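You operate a simulated robot arm through the tools that you are given. There is no shell and no other tool.

Carry out the task below with a simulated robot arm. There is one attempt and no reset: what you move stays moved.

TASK
The lit lane has run dry: release its cartons and pick the order.
Fine: pick into the orange tote; put the red lever back; press the green button once the cartons are in.

The check looks at the end state, three seconds after you hand in, the way a careful person would. Anything else that was tipped, shoved, dropped, spilled or broken makes it a failure.

THE ROBOT
A 5-joint arm with a two-finger parallel gripper, fixed in place. Base frame: the origin is on the floor under the middle of its stand, x ahead of it, y to its left, z up; the work surface is at about z = 33. Readings come in cm, rad, newtons and seconds.
It reaches about 113.4 cm from its shoulder. Its first joint turns from -2.601 to 2.601 rad. Payload 1.57 kg.
The tool frame sits at the grasp point between the pads (the TCP): z along the fingers, y along the line on which they close. The tips reach 3 cm beyond it. Largest opening 11 cm; finger width 2.4, thickness 1.2; the body of the gripper, 4.8 by 11.2 cm, starts 7.8 cm behind the TCP.
Orientation is that of the tool frame in the base frame, as [roll, pitch, yaw] about the fixed x, y, z axes, in that order (R = Rz(yaw) Ry(pitch) Rx(roll)). With the fingers straight down and closing along the base's y, the tool's x points along the base's -x, its y along +y and its z along -z.

THE INTERFACE
- The arm moves only by the tool play_rows. Its argument "motion" is a list that holds one entry, the list of rows, each a list of 7 numbers: the shift along the tool's x, y, z in cm, then the turn, a rotation vector about the tool's x, y, z in rad, then the gripper command, from -1 (fully open) to 1 (shut), values between in proportion. In form: [[[x, y, z, ax, ay, az, jaw], ...]]. A call has 1 to 20 rows; each row shifts and turns the commanded pose from where the row before left it, along the tool's axes as they then stand. A row lasts 0.2 s, in which the tool goes at most 5 cm and 0.15 rad; a call with a longer step from one row to the next is refused whole, and so is a gripper value outside its range. Where a pose cannot be reached the arm comes as near as it can. A force on the tool above 40 N (or 10 N above the force at the start of the call, whichever is more), or a blocked arm, ends the call early, and 0.2 s more pass. Each finger travels about 7.2 cm/s and halts on what it meets, pressing with about 37 N; the grip force reading is that of the motor and also rises with nothing between the fingers. The clock runs only during rows and for 0.2 s after the last one: add rows that do not move to give the fingers time. The reply holds the time, the measured pose of the TCP, the force on the tool along the base axes, the opening and the grip force, in the units named above and with some noise, with the torque about the TCP (base axes, N m) and any sound that the robot's microphone picked up.
- Cameras (640 x 400 px; columns grow to the right, rows downward): "scene" is fixed at [22.16, 64.98, 134.26]; the picture's right is [-0.88, -0.47, 0.00], its down [-0.27, 0.52, -0.81] and it looks along [0.38, -0.72, -0.59] (base axes); focal length 315 px, centre (320, 200). "wrist" rides on the gripper at [7, 1.6, -14.1] in the tool frame; the picture's right is [-0.23, 0.97, 0.00], its down [-0.85, -0.20, -0.48] and it looks along [-0.47, -0.11, 0.88] (tool axes); focal length 222 px, centre (320, 200). There is no depth. A picture from a camera that has moved, and an enlarged one, comes with that camera's place and axes in the base frame and with its lens.
- grab_frame(camera): a new picture of that camera. It takes no simulated time.
- lift_body(by): slides the trunk up (or, below 0, down) by that many cm; the arm rides with it, the base frame stays. It gives what a move gives, with no picture.
- inspect(camera, box): a new picture of the part [left, top, right, bottom] of that camera's present view, enlarged. It takes no simulated time.
- job_done(): hands the job in; it is judged then, once.

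Places have to be worked out from the pictures, the camera data and where the tool is seen. Open the gripper and draw the arm clear of the work before you hand the job in, unless the task says otherwise.

The tools are called after ">>>" as name(argument=value, ...) on one line, values as JSON. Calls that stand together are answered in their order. play_rows: Moves the arm, as the interface text tells. Its arguments: {"type":"object","properties":{"motion":{"type":"array","items":{"type":"array","items":{"type":"array","items":{"type":"number"}}}}},"required":["motion"]} The other tools are called the same way: lift_body (by) moves the trunk up or down; grab_frame (camera) takes a picture; inspect (camera, box) takes an enlarged picture of a part of a camera's view; job_done () hands the job in.

At the start:

```text
time: 0.0
tcp_pos: [66.29, 15.4, 111.15]
tool_rot: [3.142, 0.001, 3.14]
wrist_force: [-0.2, -0.2, -0.2]
wrist_torque: [0.01, -0.03, -0.01]
grip_width: 11.0
gripper_force: 0.1
trunk travel left (down, up): [-84.5, 12.5]
```

scene: 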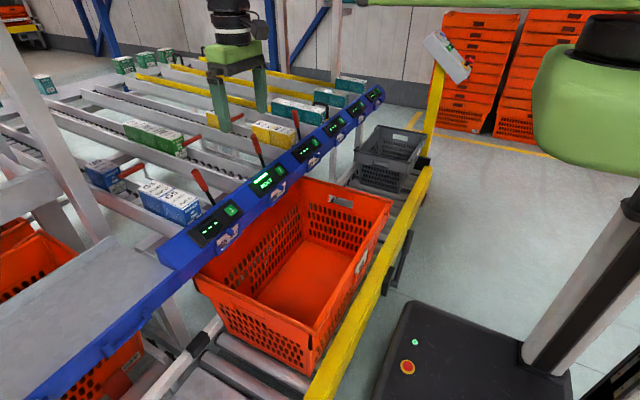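
wrist: 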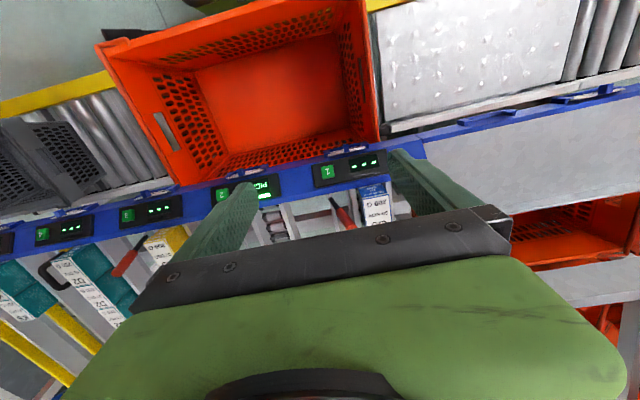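

I'll start by looking closely at the rack, displays and levers in both cameras before I move anything.

>>> inspect(camera="scene", box=[80, 100, 240, 260])

>>> inspect(camera="scene", box=[180, 80, 400, 260])

>>> inspect(camera="wrist", box=[180, 130, 420, 280])

>>> inspect(camera="scene", box=[380, 0, 540, 100])

```text
2.50 times, centred on (160, 180) of scene
camera zoom: at [22.16, 64.98, 134.26], right [-0.88, -0.47, 0.0], down [-0.27, 0.52, -0.81], along [0.38, -0.72, -0.59], focal length 787 px, centre (720, 250)
```

zoom: 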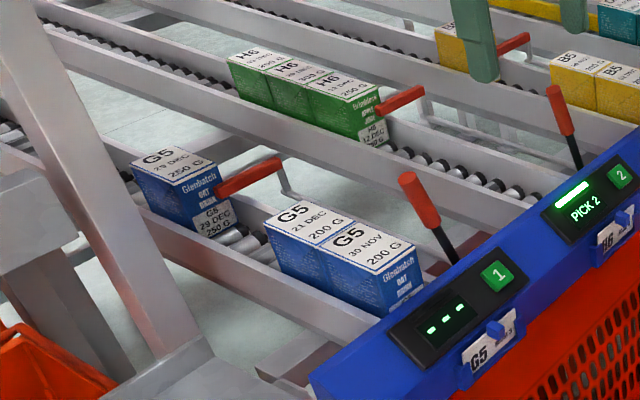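

```text
2.22 times, centred on (290, 170) of scene
camera zoom: at [22.16, 64.98, 134.26], right [-0.88, -0.47, 0.0], down [-0.27, 0.52, -0.81], along [0.38, -0.72, -0.59], focal length 699 px, centre (387, 267)
```

zoom: 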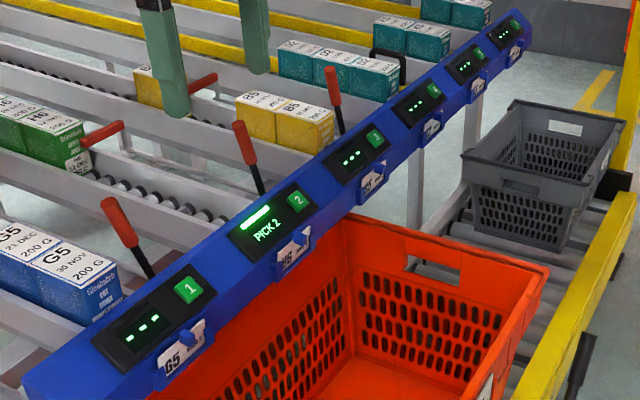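

```text
2.67 times, centred on (300, 205) of wrist
camera zoom: at [59.25, 16.9, 125.31], right [0.23, 0.97, 0.0], down [0.85, -0.2, 0.48], along [0.47, -0.11, -0.88], focal length 592 px, centre (373, 187)
```

zoom: 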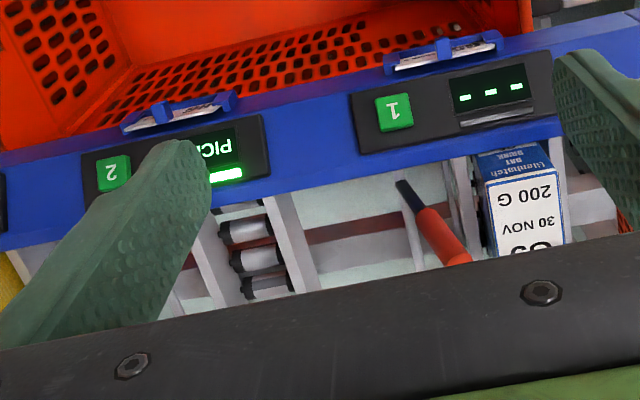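

```text
4.00 times, centred on (460, 50) of scene
camera zoom: at [22.16, 64.98, 134.26], right [-0.88, -0.47, 0.0], down [-0.27, 0.52, -0.81], along [0.38, -0.72, -0.59], focal length 1259 px, centre (-240, 800)
```

zoom: 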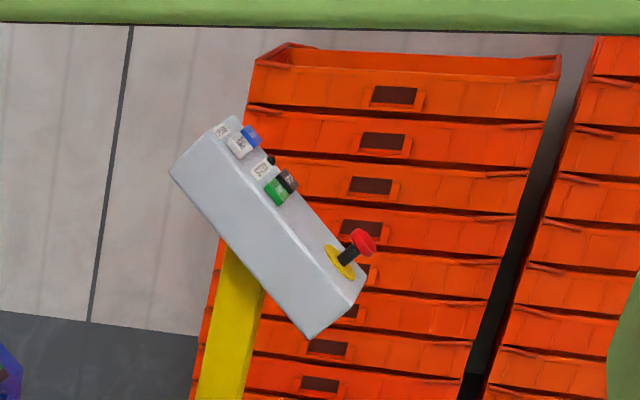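

Triangulating both views puts lane 2's display, button "2" at about [77, -10.4, 79.5], and an upright red/black lever at about y=-11, x=85, z=78–93. I'll raise slightly and move forward to look at lane 2, its stop and the levers from above.

>>> play_rows(motion=[[[0, 0, -2, 0, 0, 0, -1], [-2, -2, -2, 0, 0, 0, -1], [-2, -3, -2, 0, 0, 0, -1], [-3, -3, 0, 0, 0, 0, -1], [-3, -3, 0, 0, 0, 0, -1], [-3, -2, 0, 0, 0, 0, -1], [-3, -2, 0, 0, 0, 0, -1], [-3, 0, 0, 0, 0, 0, -1]]])

>>> grab_frame(camera="wrist")

>>> grab_frame(camera="scene")

```text
time: 1.8
tcp_pos: [85.3, 0.38, 111.2]
tool_rot: [3.141, 0.001, -3.141]
wrist_force: [0.4, 0.4, -0.1]
wrist_torque: [-0.04, 0.01, 0.01]
grip_width: 11.03
gripper_force: 0.1
out of reach, approached as far as the arm can: row 1, 2, 3
trunk travel left (down, up): [-84.5, 12.5]
```

```text
taken
camera wrist: at [78.36, 1.85, 125.28], right [0.23, 0.97, 0.0], down [0.86, -0.2, 0.48], along [0.47, -0.11, -0.88], focal length 222 px, centre (320, 200)
```

wrist: 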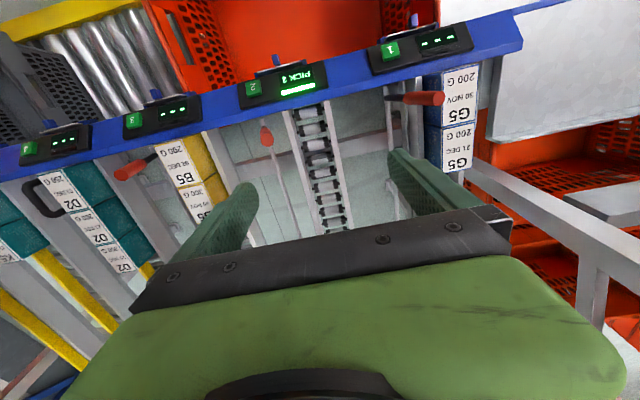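

```text
taken
```

scene: 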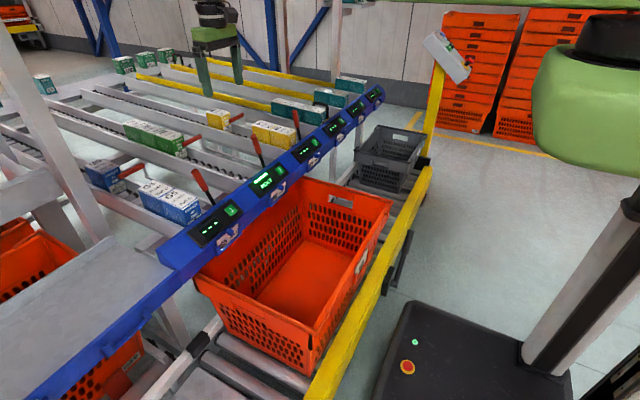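

The view now covers lane 2's rollers and nearby handles; I'll enlarge it to see how the levers connect.

>>> inspect(camera="wrist", box=[200, 60, 440, 240])

>>> inspect(camera="wrist", box=[0, 90, 240, 270])

>>> inspect(camera="scene", box=[80, 80, 240, 190])

```text
2.22 times, centred on (320, 150) of wrist
camera zoom: at [78.36, 1.85, 125.28], right [0.23, 0.97, 0.0], down [0.86, -0.2, 0.48], along [0.47, -0.11, -0.88], focal length 494 px, centre (320, 311)
```

zoom: 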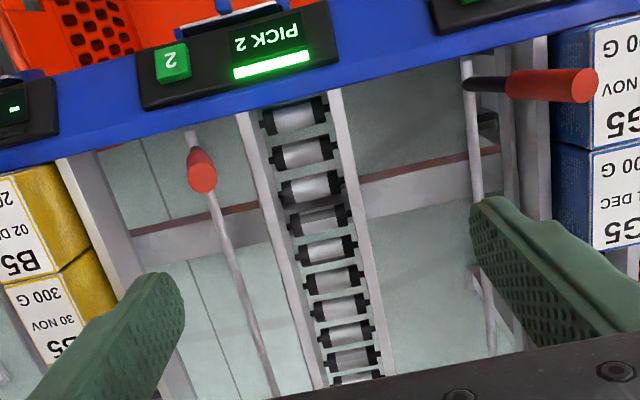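

```text
2.22 times, centred on (120, 180) of wrist
camera zoom: at [78.36, 1.85, 125.28], right [0.23, 0.97, 0.0], down [0.86, -0.2, 0.48], along [0.47, -0.11, -0.88], focal length 494 px, centre (764, 244)
```

zoom: 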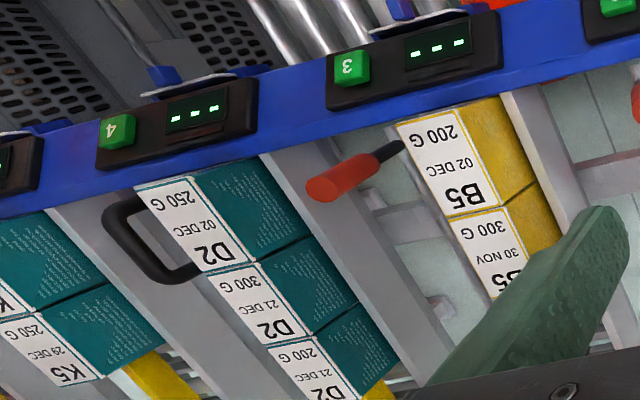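

```text
3.64 times, centred on (160, 135) of scene
camera zoom: at [22.16, 64.98, 134.26], right [-0.88, -0.47, 0.0], down [-0.27, 0.52, -0.81], along [0.38, -0.72, -0.59], focal length 1144 px, centre (902, 436)
```

zoom: 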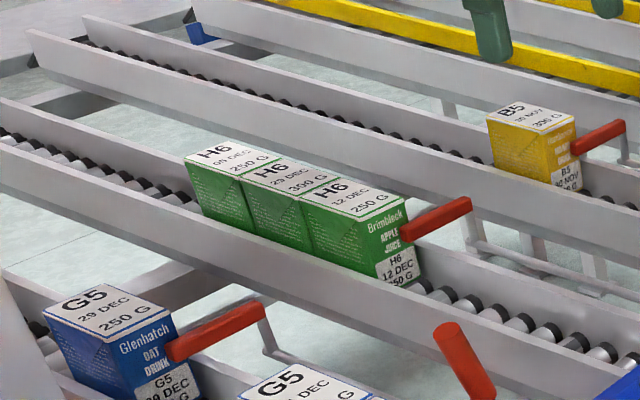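

Each lane has a torsion rod along its −y side: the front red lever turns it, and a red bar at the back gates the cartons. I'll read the lane labels, the display and the post panel more closely.

>>> inspect(camera="scene", box=[190, 160, 310, 250])

>>> inspect(camera="scene", box=[410, 20, 490, 90])

>>> inspect(camera="scene", box=[115, 105, 205, 165])

>>> inspect(camera="scene", box=[180, 170, 440, 400])

```text
4.44 times, centred on (250, 205) of scene
camera zoom: at [22.16, 64.98, 134.26], right [-0.88, -0.47, 0.0], down [-0.27, 0.52, -0.81], along [0.38, -0.72, -0.59], focal length 1399 px, centre (631, 178)
```

zoom: 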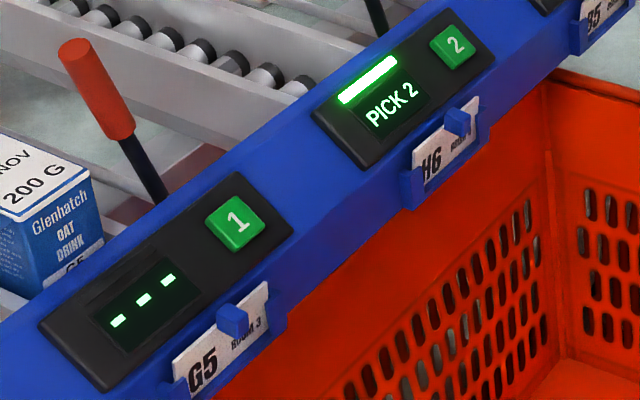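

```text
5.71 times, centred on (450, 55) of scene
camera zoom: at [22.16, 64.98, 134.26], right [-0.88, -0.47, 0.0], down [-0.27, 0.52, -0.81], along [0.38, -0.72, -0.59], focal length 1798 px, centre (-423, 1029)
```

zoom: 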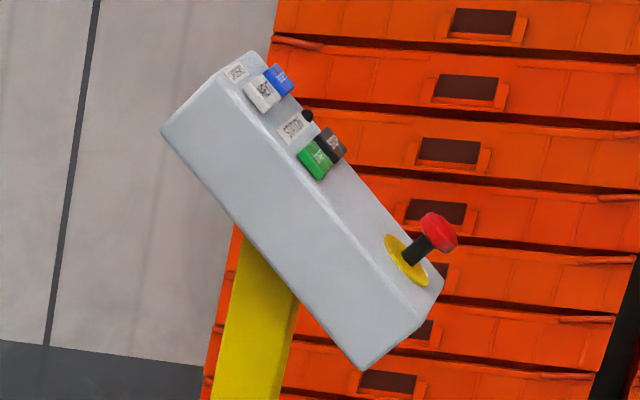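

```text
6.67 times, centred on (160, 135) of scene
camera zoom: at [22.16, 64.98, 134.26], right [-0.88, -0.47, 0.0], down [-0.27, 0.52, -0.81], along [0.38, -0.72, -0.59], focal length 2098 px, centre (1387, 633)
```

zoom: 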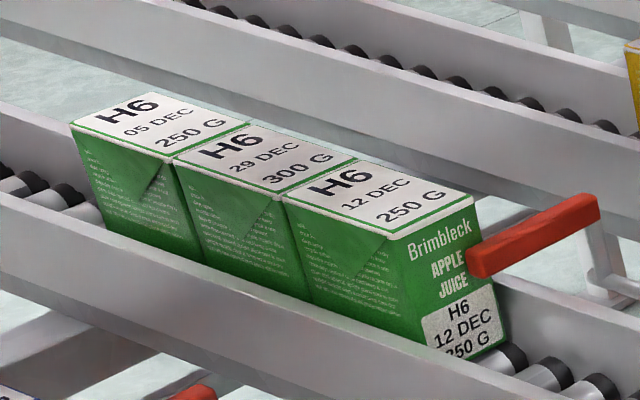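

```text
1.74 times, centred on (310, 285) of scene
camera zoom: at [22.16, 64.98, 134.26], right [-0.88, -0.47, 0.0], down [-0.27, 0.52, -0.81], along [0.38, -0.72, -0.59], focal length 547 px, centre (337, 52)
```

zoom: 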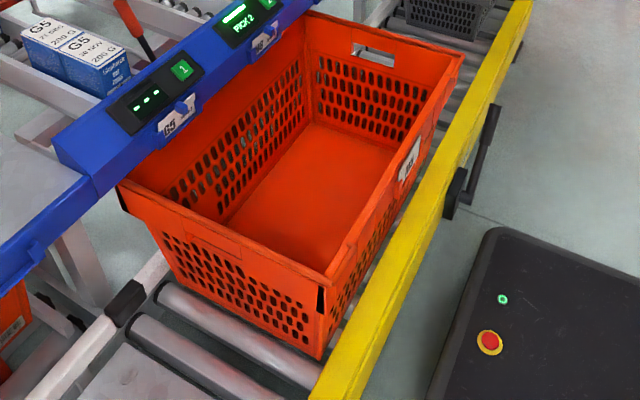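

Lane 2 is confirmed: it's labelled H6, it is lit "PICK 2", and it holds three H6 cartons behind the gate. I'll check the far end of the lane and the panel/tote cards before acting.

>>> inspect(camera="scene", box=[0, 40, 200, 165])

>>> inspect(camera="scene", box=[330, 220, 410, 300])

>>> inspect(camera="scene", box=[220, 100, 320, 180])

```text
3.20 times, centred on (100, 102) of scene
camera zoom: at [22.16, 64.98, 134.26], right [-0.88, -0.47, 0.0], down [-0.27, 0.52, -0.81], along [0.38, -0.72, -0.59], focal length 1007 px, centre (1024, 512)
```

zoom: 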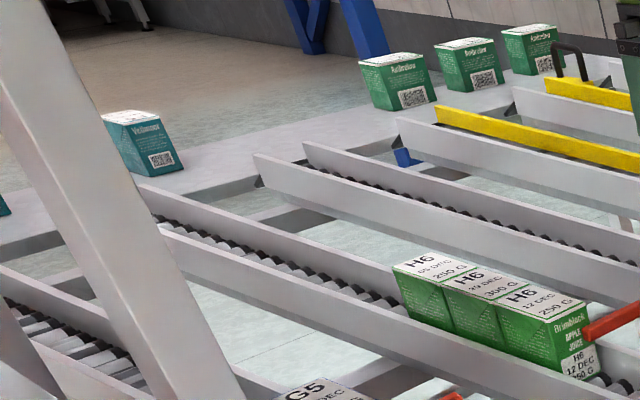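

```text
5.00 times, centred on (370, 260) of scene
camera zoom: at [22.16, 64.98, 134.26], right [-0.88, -0.47, 0.0], down [-0.27, 0.52, -0.81], along [0.38, -0.72, -0.59], focal length 1574 px, centre (70, -100)
```

zoom: 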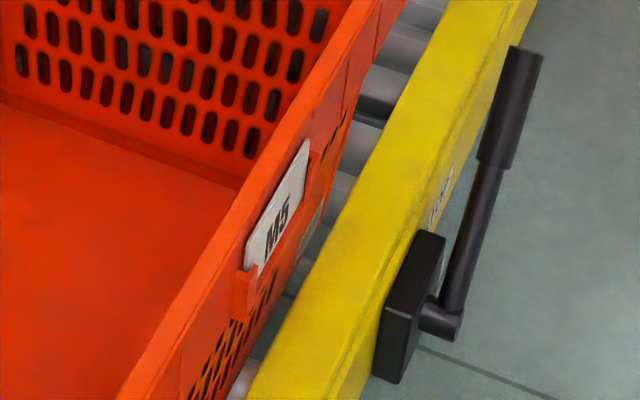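

```text
5.00 times, centred on (270, 140) of scene
camera zoom: at [22.16, 64.98, 134.26], right [-0.88, -0.47, 0.0], down [-0.27, 0.52, -0.81], along [0.38, -0.72, -0.59], focal length 1574 px, centre (570, 500)
```

zoom: 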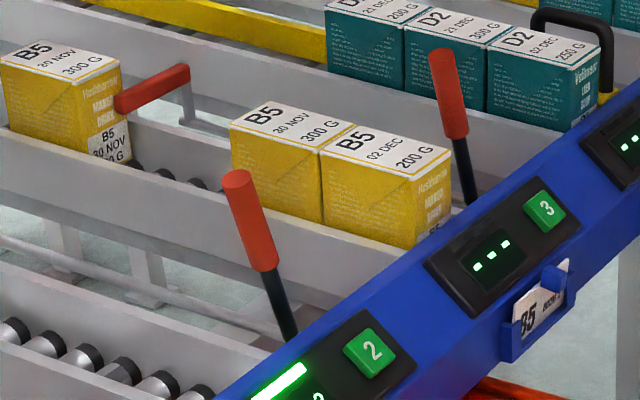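

Nothing else is in lane 2. I'll narrow the gripper to about 7 cm and hover over the lane 2 lever (tip ≈ [84.6, -8, 91.4]), then check alignment before straddling it.

>>> play_rows(motion=[[[0, -2, 0, 0, 0, 0, -0.27], [0, -3, 1, 0, 0, 0, -0.27], [0.3, -3, 2, 0, 0, 0, -0.27], [0.4, -0.8, 3, 0, 0, 0, -0.27], [0, 0, 0, 0, 0, 0, -0.27]]])

>>> grab_frame(camera="wrist")

>>> inspect(camera="scene", box=[160, 30, 340, 220])

```text
time: 3.0
tcp_pos: [84.67, -8.41, 111.18]
tool_rot: [3.141, 0.002, 3.141]
wrist_force: [-0.2, 0.9, 0.1]
wrist_torque: [-0.02, 0.03, 0.01]
grip_width: 7.01
gripper_force: 0.2
out of reach, approached as far as the arm can: row 2, 3, 4
trunk travel left (down, up): [-84.5, 12.5]
```

```text
taken
camera wrist: at [77.59, -6.9, 125.3], right [0.23, 0.97, 0.0], down [0.86, -0.2, 0.48], along [0.47, -0.11, -0.88], focal length 222 px, centre (320, 200)
```

wrist: 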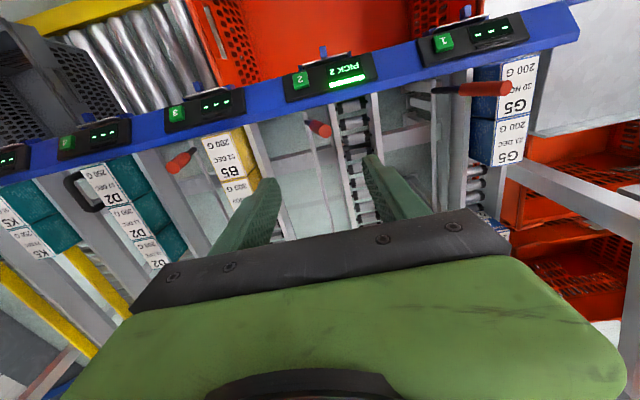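

```text
2.11 times, centred on (250, 125) of scene
camera zoom: at [22.16, 64.98, 134.26], right [-0.88, -0.47, 0.0], down [-0.27, 0.52, -0.81], along [0.38, -0.72, -0.59], focal length 663 px, centre (467, 358)
```

zoom: 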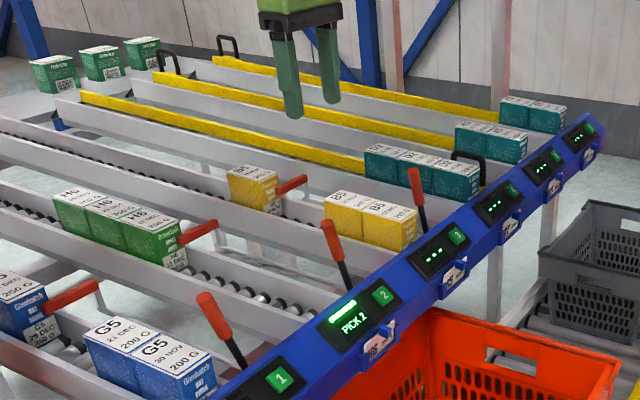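

The lever tip lies at about [84.5, -8.2, 91.4], centred between the fingers in y. I'll descend so that the fingers straddle the red grip (tips at z≈87).

>>> play_rows(motion=[[[0, 0, 4, 0, 0, 0, -0.27], [0, 0, 4, 0, 0, 0, -0.27], [0, 0, 4, 0, 0, 0, -0.27], [0, 0, 3.5, 0, 0, 0, -0.27], [0, 0, 3, 0, 0, 0, -0.27], [0, 0, 2.7, 0, 0, 0, -0.27], [0, 0, 0, 0, 0, 0, -0.27]]])

>>> grab_frame(camera="wrist")

>>> inspect(camera="scene", box=[160, 70, 320, 220])

```text
time: 4.6
tcp_pos: [84.57, -8.59, 111.2]
tool_rot: [-3.141, 0.001, 3.141]
wrist_force: [-0.3, 0.0, 0.0]
wrist_torque: [0.01, 0.02, 0.03]
grip_width: 7.0
gripper_force: 0.1
out of reach, approached as far as the arm can: row 1, 2, 3, 4, 5, 6
trunk travel left (down, up): [-84.5, 12.5]
```

```text
taken
camera wrist: at [77.59, -6.89, 125.31], right [0.23, 0.97, 0.0], down [0.85, -0.2, 0.48], along [0.47, -0.11, -0.88], focal length 222 px, centre (320, 200)
```

wrist: 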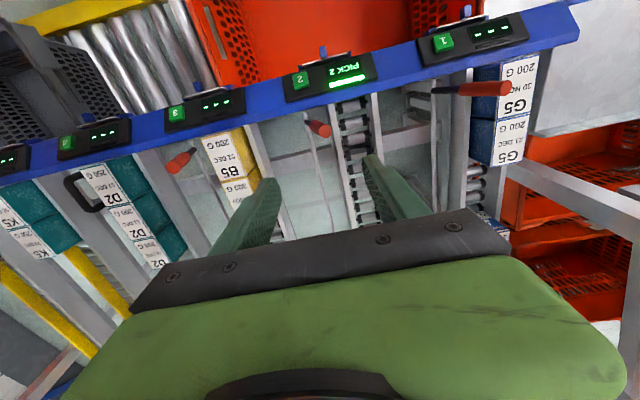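

```text
2.67 times, centred on (240, 145) of scene
camera zoom: at [22.16, 64.98, 134.26], right [-0.88, -0.47, 0.0], down [-0.27, 0.52, -0.81], along [0.38, -0.72, -0.59], focal length 839 px, centre (533, 347)
```

zoom: 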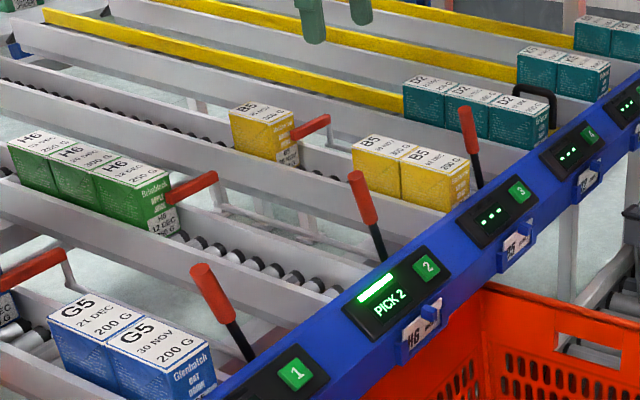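

The arm is evidently a planar (SCARA-type) one, since its z did not change on command, so height must come from the trunk. I'll lower the trunk 15 cm first (tips to z≈93, just above the lever tip) and check.

>>> lift_body(by=-15)

>>> grab_frame(camera="wrist")

>>> grab_frame(camera="scene")

```text
time: 6.3
tcp_pos: [84.58, -8.47, 96.23]
tool_rot: [-3.141, 0.0, 3.141]
wrist_force: [0.0, 0.6, 0.8]
wrist_torque: [0.03, 0.01, 0.02]
grip_width: 6.99
gripper_force: 0.1
trunk travel left (down, up): [-69.5, 27.5]
```

```text
taken
camera wrist: at [77.59, -6.89, 110.32], right [0.23, 0.97, 0.0], down [0.85, -0.2, 0.48], along [0.47, -0.11, -0.88], focal length 222 px, centre (320, 200)
```

wrist: 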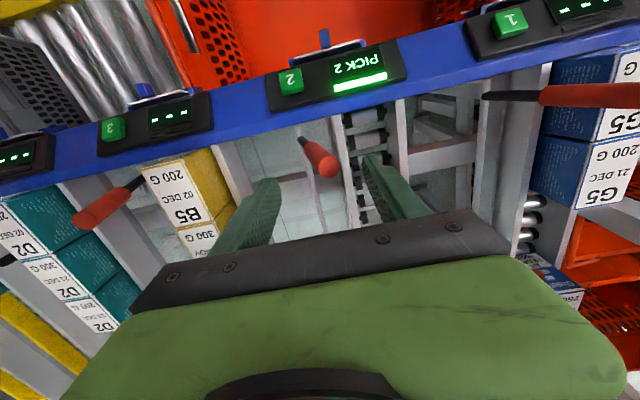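

```text
taken
```

scene: 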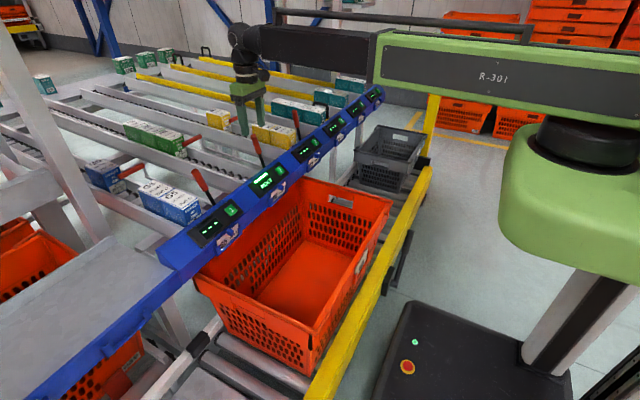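

The lever tip sits between the two fingers in the wrist view. I'll lower 6.2 cm more so the fingers straddle the grip.

>>> lift_body(by=-6.2)

>>> grab_frame(camera="wrist")

>>> inspect(camera="scene", box=[160, 70, 320, 220])

```text
time: 7.4
tcp_pos: [84.63, -8.42, 90.02]
tool_rot: [-3.14, -0.001, -3.14]
wrist_force: [0.2, 0.4, 0.9]
wrist_torque: [-0.03, -0.04, 0.01]
grip_width: 6.98
gripper_force: 0.1
trunk travel left (down, up): [-63.3, 33.7]
```

```text
taken
camera wrist: at [77.59, -6.89, 104.11], right [0.23, 0.97, 0.0], down [0.85, -0.2, 0.48], along [0.47, -0.11, -0.88], focal length 222 px, centre (320, 200)
```

wrist: 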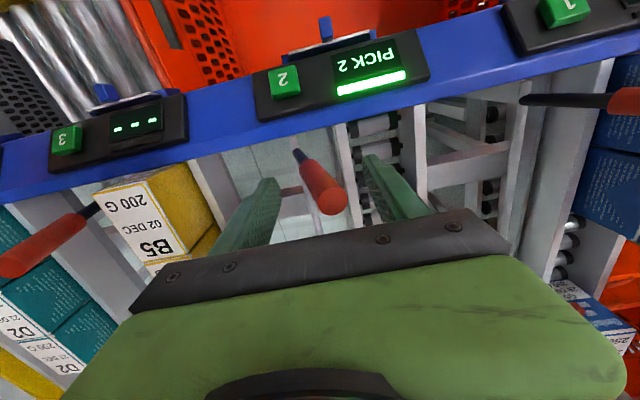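

```text
2.67 times, centred on (240, 145) of scene
camera zoom: at [22.16, 64.98, 134.26], right [-0.88, -0.47, 0.0], down [-0.27, 0.52, -0.81], along [0.38, -0.72, -0.59], focal length 839 px, centre (533, 347)
```

zoom: 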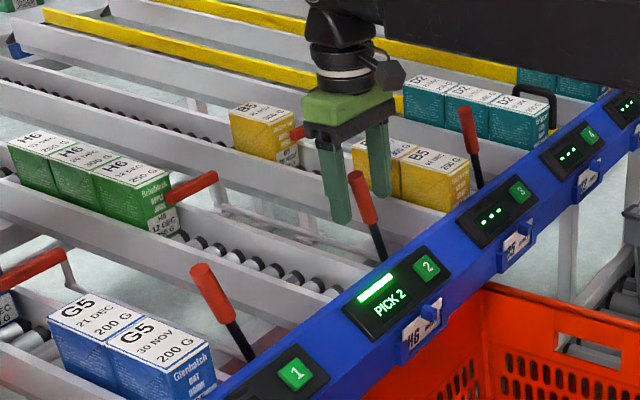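

I'll double-check in a tighter scene crop that the lever really is between the fingers before pushing.

>>> inspect(camera="scene", box=[225, 105, 305, 175])

>>> inspect(camera="wrist", box=[200, 110, 440, 260])

```text
5.71 times, centred on (265, 140) of scene
camera zoom: at [22.16, 64.98, 134.26], right [-0.88, -0.47, 0.0], down [-0.27, 0.52, -0.81], along [0.38, -0.72, -0.59], focal length 1798 px, centre (634, 543)
```

zoom: 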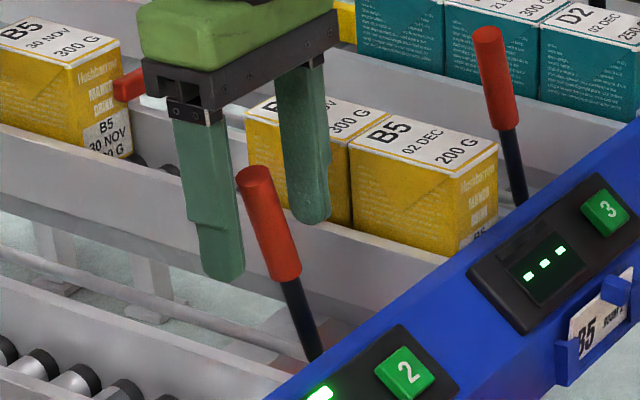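

```text
2.67 times, centred on (320, 185) of wrist
camera zoom: at [77.59, -6.89, 104.11], right [0.23, 0.97, 0.0], down [0.85, -0.2, 0.48], along [0.47, -0.11, -0.88], focal length 592 px, centre (320, 240)
```

zoom: 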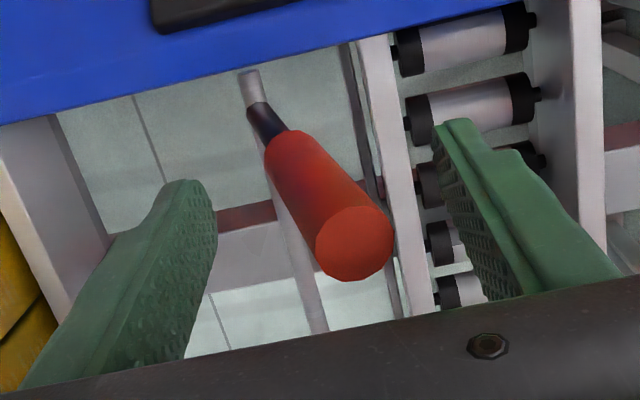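

The lever is between the fingers, but pushing with a wide straddle could sweep a finger over lane 3's cartons. I'll raise, close the gripper, and place the closed fingers on the +y side of the lever to push it toward −y.

>>> lift_body(by=7)

>>> play_rows(motion=[[[0, 0, 0, 0, 0, 0, 1], [0, 1, 0, 0, 0, 0, 1], [0, 1.5, 0, 0, 0, 0, 1], [0, 1.5, 0, 0, 0, 0, 1], [0, 0.6, 0, 0, 0, 0, 1], [0, 0, 0, 0, 0, 0, 1]]])

>>> grab_frame(camera="wrist")

```text
time: 8.4
tcp_pos: [84.54, -8.38, 96.98]
tool_rot: [-3.141, 0.0, -3.142]
wrist_force: [-0.8, -0.5, 0.7]
wrist_torque: [-0.03, -0.03, -0.01]
grip_width: 6.97
gripper_force: 0.0
trunk travel left (down, up): [-70.3, 26.7]
```

```text
time: 9.8
tcp_pos: [84.67, -3.8, 96.9]
tool_rot: [-3.141, 0.001, 3.139]
wrist_force: [0.5, -0.3, -0.2]
wrist_torque: [0.02, 0.0, 0.0]
grip_width: 0.0
gripper_force: 20.9
trunk travel left (down, up): [-70.3, 26.7]
```

```text
taken
camera wrist: at [77.55, -2.27, 111.11], right [0.23, 0.97, 0.0], down [0.85, -0.2, 0.48], along [0.47, -0.11, -0.88], focal length 222 px, centre (320, 200)
```

wrist: 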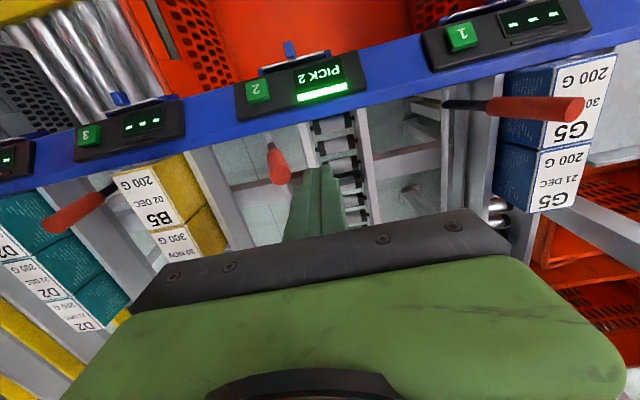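

Closed fingers are at y≈-3.8, clear of the lever's +y side (~-6.8). I'll lower to tips at z≈85.

>>> lift_body(by=-9)

>>> grab_frame(camera="wrist")

>>> inspect(camera="scene", box=[205, 95, 315, 185])

```text
time: 11.1
tcp_pos: [84.49, -3.67, 87.91]
tool_rot: [3.141, -0.001, 3.141]
wrist_force: [-0.1, 0.4, 0.3]
wrist_torque: [0.02, 0.02, 0.05]
grip_width: 0.01
gripper_force: 21.3
trunk travel left (down, up): [-61.3, 35.7]
```

```text
taken
camera wrist: at [77.55, -2.29, 102.12], right [0.23, 0.97, 0.0], down [0.85, -0.2, 0.48], along [0.47, -0.11, -0.88], focal length 222 px, centre (320, 200)
```

wrist: 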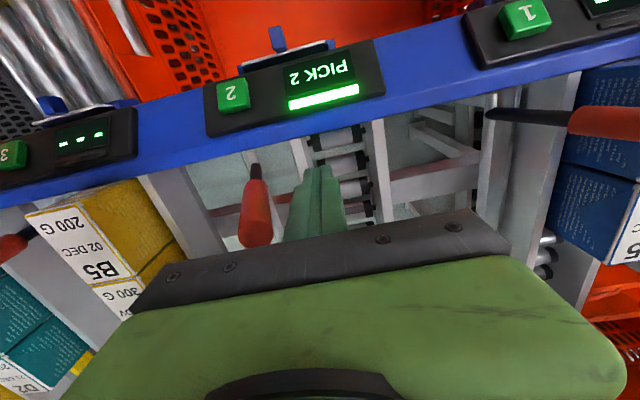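

```text
4.44 times, centred on (260, 140) of scene
camera zoom: at [22.16, 64.98, 134.26], right [-0.88, -0.47, 0.0], down [-0.27, 0.52, -0.81], along [0.38, -0.72, -0.59], focal length 1399 px, centre (587, 467)
```

zoom: 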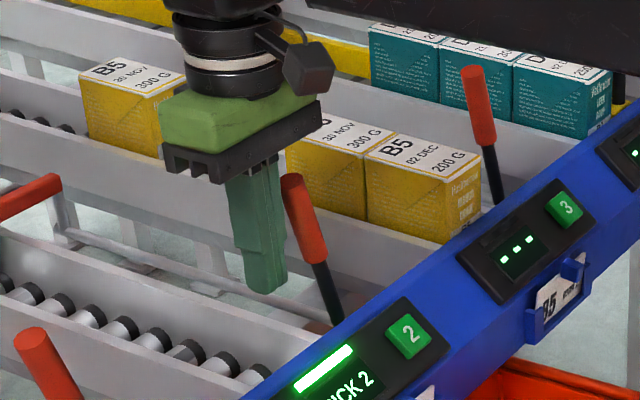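

Positioned just beside the lever. I'll push slowly toward −y by about 9.5 cm and watch the force and the gate.

>>> play_rows(motion=[[[0, -1.2, 0, 0, 0, 0, 1], [0, -1.2, 0, 0, 0, 0, 1], [0, -1.2, 0, 0, 0, 0, 1], [0, -1.2, 0, 0, 0, 0, 1], [0, -1.2, 0, 0, 0, 0, 1], [0, -1.2, 0, 0, 0, 0, 1], [0, -1.2, 0, 0, 0, 0, 1], [0, -1.2, 0, 0, 0, 0, 1]]])

>>> grab_frame(camera="wrist")

>>> inspect(camera="scene", box=[110, 80, 310, 210])

```text
time: 12.9
tcp_pos: [84.6, -12.23, 88.0]
tool_rot: [3.123, -0.003, -3.134]
wrist_force: [-0.2, 13.0, 0.4]
wrist_torque: [0.41, -0.01, -0.02]
grip_width: 0.0
gripper_force: 21.3
trunk travel left (down, up): [-61.3, 35.7]
stopped in row 8: the force on the tool passed its limit at 46 N (the readings are from after the stop); the commanded pose is now the measured one
```

```text
taken
camera wrist: at [77.58, -10.99, 102.17], right [0.22, 0.98, 0.02], down [0.86, -0.2, 0.47], along [0.47, -0.09, -0.88], focal length 222 px, centre (320, 200)
```

wrist: 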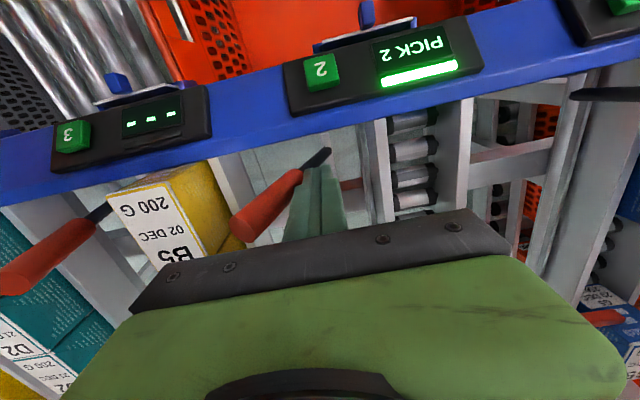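

```text
3.08 times, centred on (210, 145) of scene
camera zoom: at [22.16, 64.98, 134.26], right [-0.88, -0.47, 0.0], down [-0.27, 0.52, -0.81], along [0.38, -0.72, -0.59], focal length 968 px, centre (658, 369)
```

zoom: 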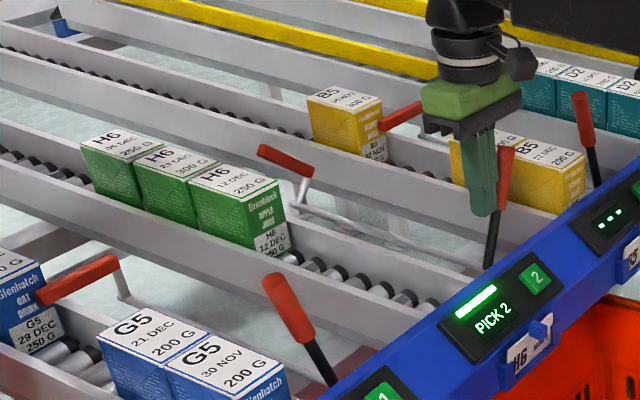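

The lever reached its stop and the gate bar lifted clear of the first H6 carton, which hasn't visibly moved yet. I'll hold here for a couple of seconds to see whether they roll.

>>> play_rows(motion=[[[0, 0, 0, 0, 0, 0, 1], [0, 0, 0, 0, 0, 0, 1], [0, 0, 0, 0, 0, 0, 1], [0, 0, 0, 0, 0, 0, 1], [0, 0, 0, 0, 0, 0, 1], [0, 0, 0, 0, 0, 0, 1], [0, 0, 0, 0, 0, 0, 1], [0, 0, 0, 0, 0, 0, 1]]])

>>> grab_frame(camera="scene")

>>> inspect(camera="scene", box=[110, 80, 310, 210])

```text
time: 14.7
tcp_pos: [84.53, -12.3, 87.87]
tool_rot: [3.127, 0.0, -3.135]
wrist_force: [0.8, 22.1, 4.7]
wrist_torque: [0.66, 0.0, -0.03]
grip_width: 0.0
gripper_force: 21.0
trunk travel left (down, up): [-61.3, 35.7]
```

```text
taken
```

scene: 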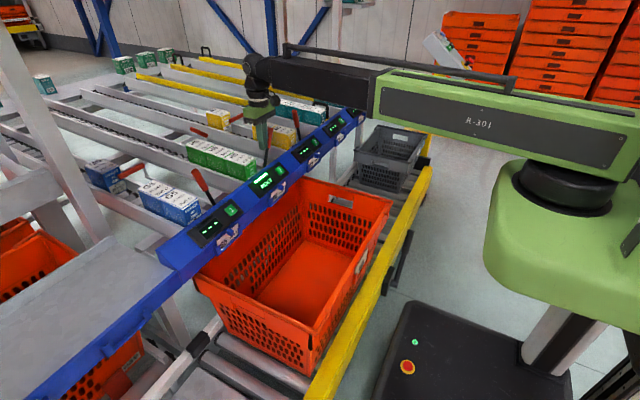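

```text
3.08 times, centred on (210, 145) of scene
camera zoom: at [22.16, 64.98, 134.26], right [-0.88, -0.47, 0.0], down [-0.27, 0.52, -0.81], along [0.38, -0.72, -0.59], focal length 968 px, centre (658, 369)
```

zoom: 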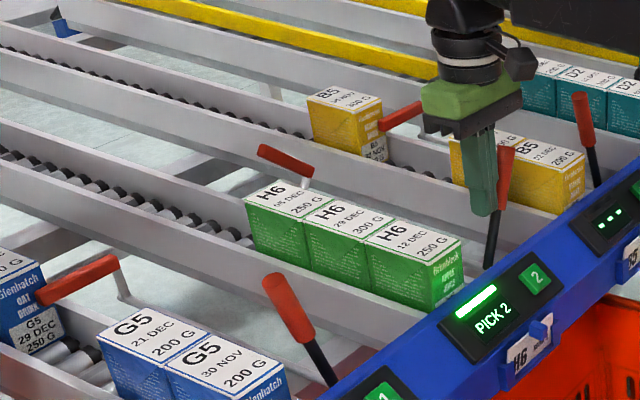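

All three H6 cartons have rolled to the front stop. I'll ease off the lever 1.5 cm to see if it stays open or springs back.

>>> play_rows(motion=[[[0, 0.5, 0, 0, 0, 0, 1], [0, 0.5, 0, 0, 0, 0, 1], [0, 0.5, 0, 0, 0, 0, 1], [0, 0.5, 0, 0, 0, 0, 1], [0, 0, 0, 0, 0, 0, 1]]])

>>> grab_frame(camera="wrist")

>>> inspect(camera="scene", box=[170, 80, 320, 210])

```text
time: 15.9
tcp_pos: [84.48, -10.39, 88.05]
tool_rot: [3.127, -0.002, -3.137]
wrist_force: [-0.6, -0.2, 0.4]
wrist_torque: [0.0, -0.01, -0.03]
grip_width: 0.03
gripper_force: 21.0
trunk travel left (down, up): [-61.3, 35.7]
```

```text
taken
camera wrist: at [77.52, -9.2, 102.15], right [0.22, 0.97, 0.01], down [0.86, -0.2, 0.47], along [0.47, -0.09, -0.88], focal length 222 px, centre (320, 200)
```

wrist: 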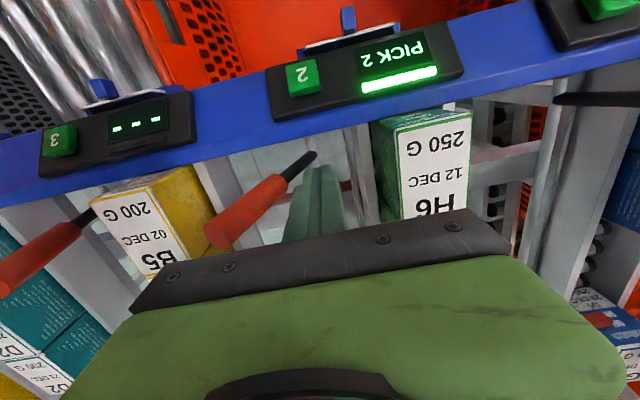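

```text
3.08 times, centred on (245, 145) of scene
camera zoom: at [22.16, 64.98, 134.26], right [-0.88, -0.47, 0.0], down [-0.27, 0.52, -0.81], along [0.38, -0.72, -0.59], focal length 968 px, centre (551, 369)
```

zoom: 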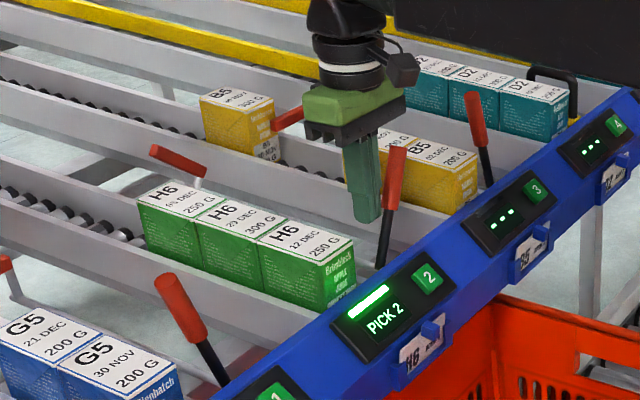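

The lever stays open by itself, leaning away at y≈-17, which leaves space for the picks. I'll raise, level the tool, open the gripper to ~8 cm and hover over the first carton (≈[84.7, -1.8]).

>>> lift_body(by=9)

>>> play_rows(motion=[[[0, 2, 0, 0.0146, 0, 0, 1], [0, 2.2, 0, 0, 0, 0, 0.2], [0, 2.2, 0, 0, 0, 0, -0.45], [0, 2.2, 0, 0, 0, 0, -0.45], [0, 0, 0, 0, 0, 0, -0.45], [0, 0, 0, 0, 0, 0, -0.45]]])

>>> grab_frame(camera="wrist")

>>> inspect(camera="scene", box=[170, 80, 320, 210])

```text
time: 17.2
tcp_pos: [84.49, -10.42, 96.95]
tool_rot: [3.127, -0.002, -3.136]
wrist_force: [-0.4, 0.5, 0.7]
wrist_torque: [0.0, 0.0, 0.01]
grip_width: 0.0
gripper_force: 21.1
trunk travel left (down, up): [-70.3, 26.7]
```

```text
time: 18.6
tcp_pos: [84.53, -1.84, 96.92]
tool_rot: [-3.142, -0.003, -3.136]
wrist_force: [-0.3, 0.2, 0.2]
wrist_torque: [0.02, 0.01, 0.02]
grip_width: 7.99
gripper_force: 0.0
trunk travel left (down, up): [-70.3, 26.7]
```

```text
taken
camera wrist: at [77.53, -0.34, 111.12], right [0.22, 0.98, 0.0], down [0.86, -0.2, 0.48], along [0.47, -0.11, -0.88], focal length 222 px, centre (320, 200)
```

wrist: 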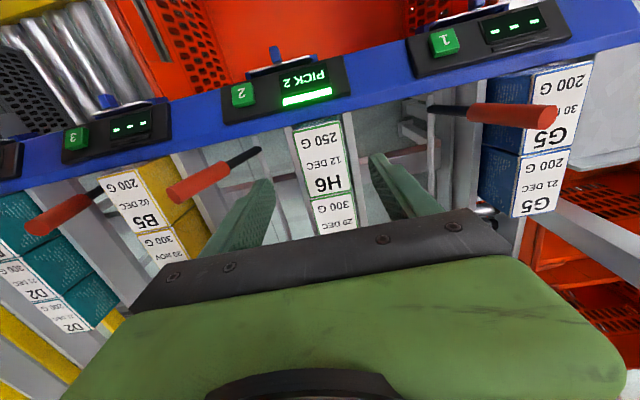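

```text
3.08 times, centred on (245, 145) of scene
camera zoom: at [22.16, 64.98, 134.26], right [-0.88, -0.47, 0.0], down [-0.27, 0.52, -0.81], along [0.38, -0.72, -0.59], focal length 968 px, centre (551, 369)
```

zoom: 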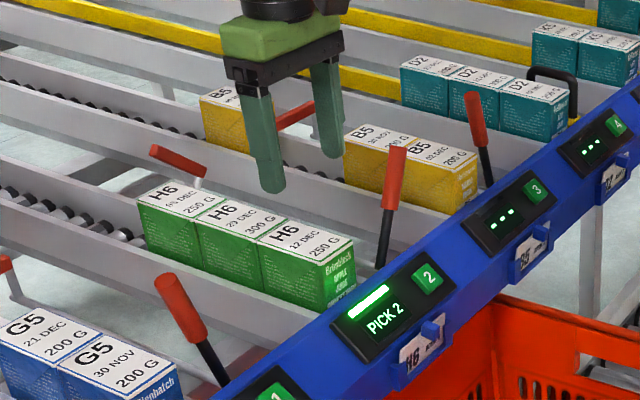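

>>> inspect(camera="wrist", box=[220, 100, 440, 250])

```text
2.67 times, centred on (330, 175) of wrist
camera zoom: at [77.53, -0.34, 111.12], right [0.22, 0.98, 0.0], down [0.86, -0.2, 0.48], along [0.47, -0.11, -0.88], focal length 592 px, centre (293, 267)
```

zoom: 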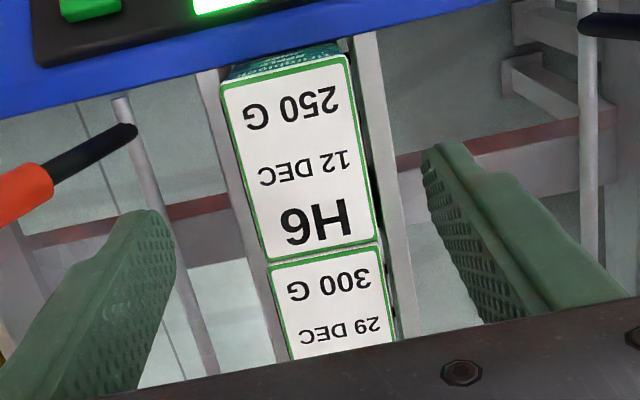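

Carton 1's top face spans about x 82–90, y -4.6 to 0.85, z≈86, and the lane rails' tops are around z≈80.7. I'll centre at x≈86 and lower so the tips come to just above the rails, checking midway.

>>> play_rows(motion=[[[-0.8, 0, 0, 0, 0, 0, -0.45], [-0.8, 0, 0, 0, 0, 0, -0.45], [0, 0, 0, 0, 0, 0, -0.45]]])

>>> lift_body(by=-9)

>>> grab_frame(camera="wrist")

>>> inspect(camera="scene", box=[190, 90, 310, 200])

```text
time: 19.4
tcp_pos: [86.1, -1.92, 96.9]
tool_rot: [-3.141, -0.002, -3.138]
wrist_force: [-0.4, -0.2, -0.2]
wrist_torque: [0.0, -0.01, 0.0]
grip_width: 7.97
gripper_force: 0.0
trunk travel left (down, up): [-70.3, 26.7]
```

```text
time: 20.6
tcp_pos: [86.06, -1.85, 88.09]
tool_rot: [-3.141, -0.003, -3.135]
wrist_force: [-0.6, -0.3, -0.1]
wrist_torque: [0.02, -0.01, 0.0]
grip_width: 7.98
gripper_force: 0.1
trunk travel left (down, up): [-61.3, 35.7]
```

```text
taken
camera wrist: at [79.13, -0.34, 102.13], right [0.22, 0.98, 0.0], down [0.86, -0.19, 0.48], along [0.47, -0.11, -0.88], focal length 222 px, centre (320, 200)
```

wrist: 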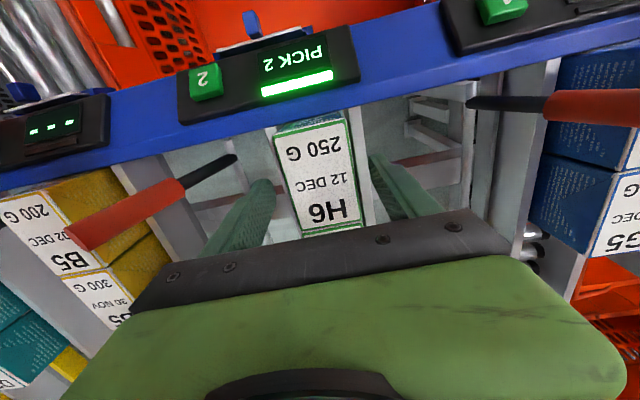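

```text
3.64 times, centred on (250, 145) of scene
camera zoom: at [22.16, 64.98, 134.26], right [-0.88, -0.47, 0.0], down [-0.27, 0.52, -0.81], along [0.38, -0.72, -0.59], focal length 1144 px, centre (574, 400)
```

zoom: 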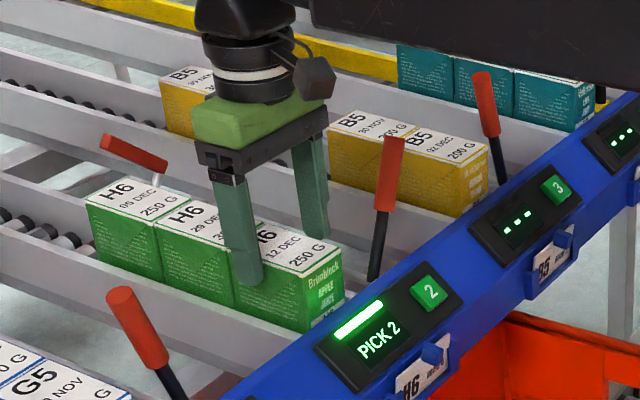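

Fingers straddle carton 1, centred. Lowering 3.7 cm so the tips reach z≈81.3, just above the rail tops.

>>> lift_body(by=-3.7)

>>> inspect(camera="scene", box=[190, 90, 310, 200])

>>> grab_frame(camera="wrist")

```text
time: 21.4
tcp_pos: [86.07, -1.84, 84.23]
tool_rot: [3.141, -0.003, -3.137]
wrist_force: [0.1, 0.0, -0.4]
wrist_torque: [0.0, 0.01, 0.02]
grip_width: 7.99
gripper_force: 0.1
trunk travel left (down, up): [-57.6, 39.4]
```

```text
3.64 times, centred on (250, 145) of scene
camera zoom: at [22.16, 64.98, 134.26], right [-0.88, -0.47, 0.0], down [-0.27, 0.52, -0.81], along [0.38, -0.72, -0.59], focal length 1144 px, centre (574, 400)
```

zoom: 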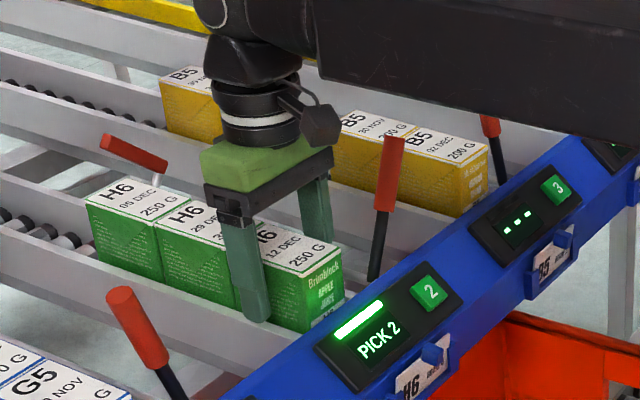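

```text
taken
camera wrist: at [79.13, -0.33, 98.42], right [0.22, 0.98, 0.0], down [0.86, -0.19, 0.48], along [0.47, -0.11, -0.88], focal length 222 px, centre (320, 200)
```

wrist: 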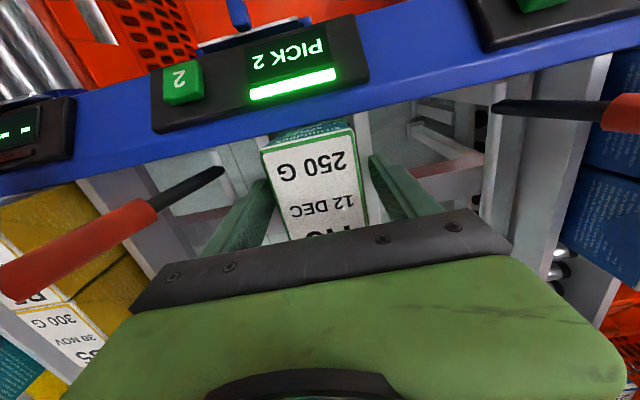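

No contact force so far. I'll close gently on carton 1 and check the opening.

>>> play_rows(motion=[[[0, 0, 0, 0, 0, 0, -0.2], [0, 0, 0, 0, 0, 0, 0.0], [0, 0, 0, 0, 0, 0, 0.2], [0, 0, 0, 0, 0, 0, 0.4], [0, 0, 0, 0, 0, 0, 0.4], [0, 0, 0, 0, 0, 0, 0.4]]])

>>> inspect(camera="scene", box=[190, 90, 310, 200])

```text
time: 22.9
tcp_pos: [86.07, -1.77, 84.35]
tool_rot: [3.141, -0.002, -3.135]
wrist_force: [1.4, 0.7, -0.1]
wrist_torque: [-0.02, 0.02, -0.1]
grip_width: 5.46
gripper_force: 37.2
trunk travel left (down, up): [-57.6, 39.4]
```

```text
3.64 times, centred on (250, 145) of scene
camera zoom: at [22.16, 64.98, 134.26], right [-0.88, -0.47, 0.0], down [-0.27, 0.52, -0.81], along [0.38, -0.72, -0.59], focal length 1144 px, centre (574, 400)
```

zoom: 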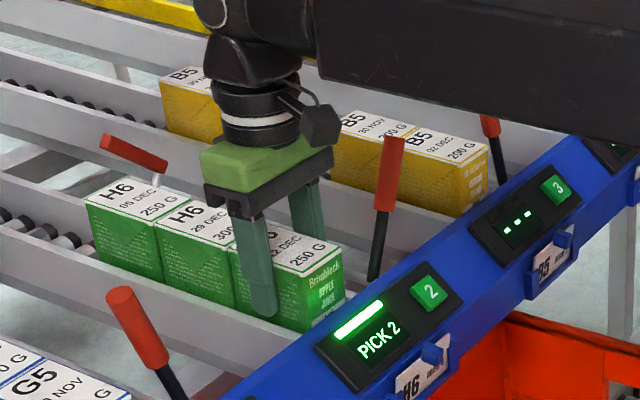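

Carton 1 is gripped (5.46 cm, 37 N). I'll lift it 12 cm and look at the whole arm to judge link clearance over the tote.

>>> lift_body(by=12)

>>> grab_frame(camera="scene")

>>> grab_frame(camera="wrist")

```text
time: 24.4
tcp_pos: [86.15, -1.77, 96.19]
tool_rot: [-3.141, -0.001, -3.136]
wrist_force: [0.0, 0.9, -2.9]
wrist_torque: [0.01, -0.04, 0.02]
grip_width: 5.47
gripper_force: 37.1
trunk travel left (down, up): [-69.6, 27.4]
```

```text
taken
```

scene: 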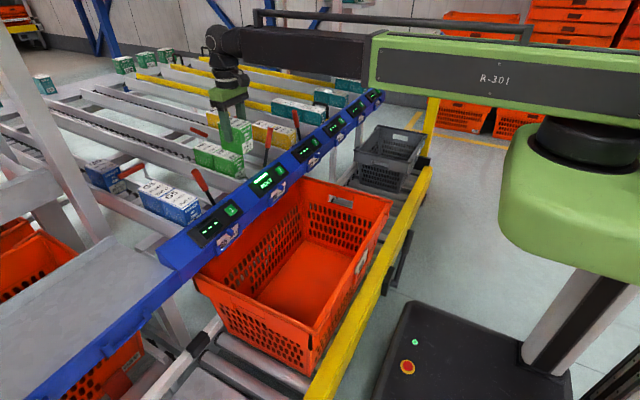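

```text
taken
camera wrist: at [79.16, -0.34, 110.4], right [0.22, 0.98, 0.0], down [0.86, -0.19, 0.48], along [0.47, -0.11, -0.88], focal length 222 px, centre (320, 200)
```

wrist: 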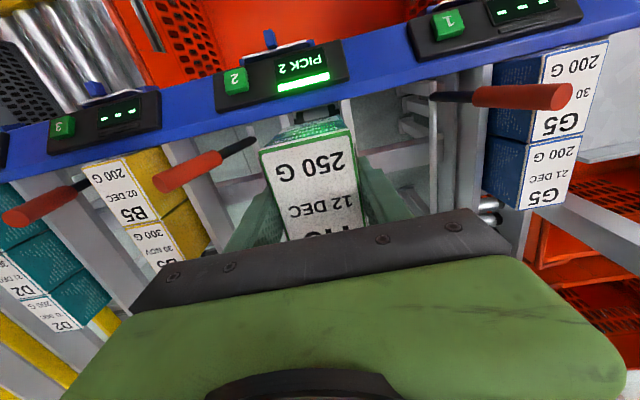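

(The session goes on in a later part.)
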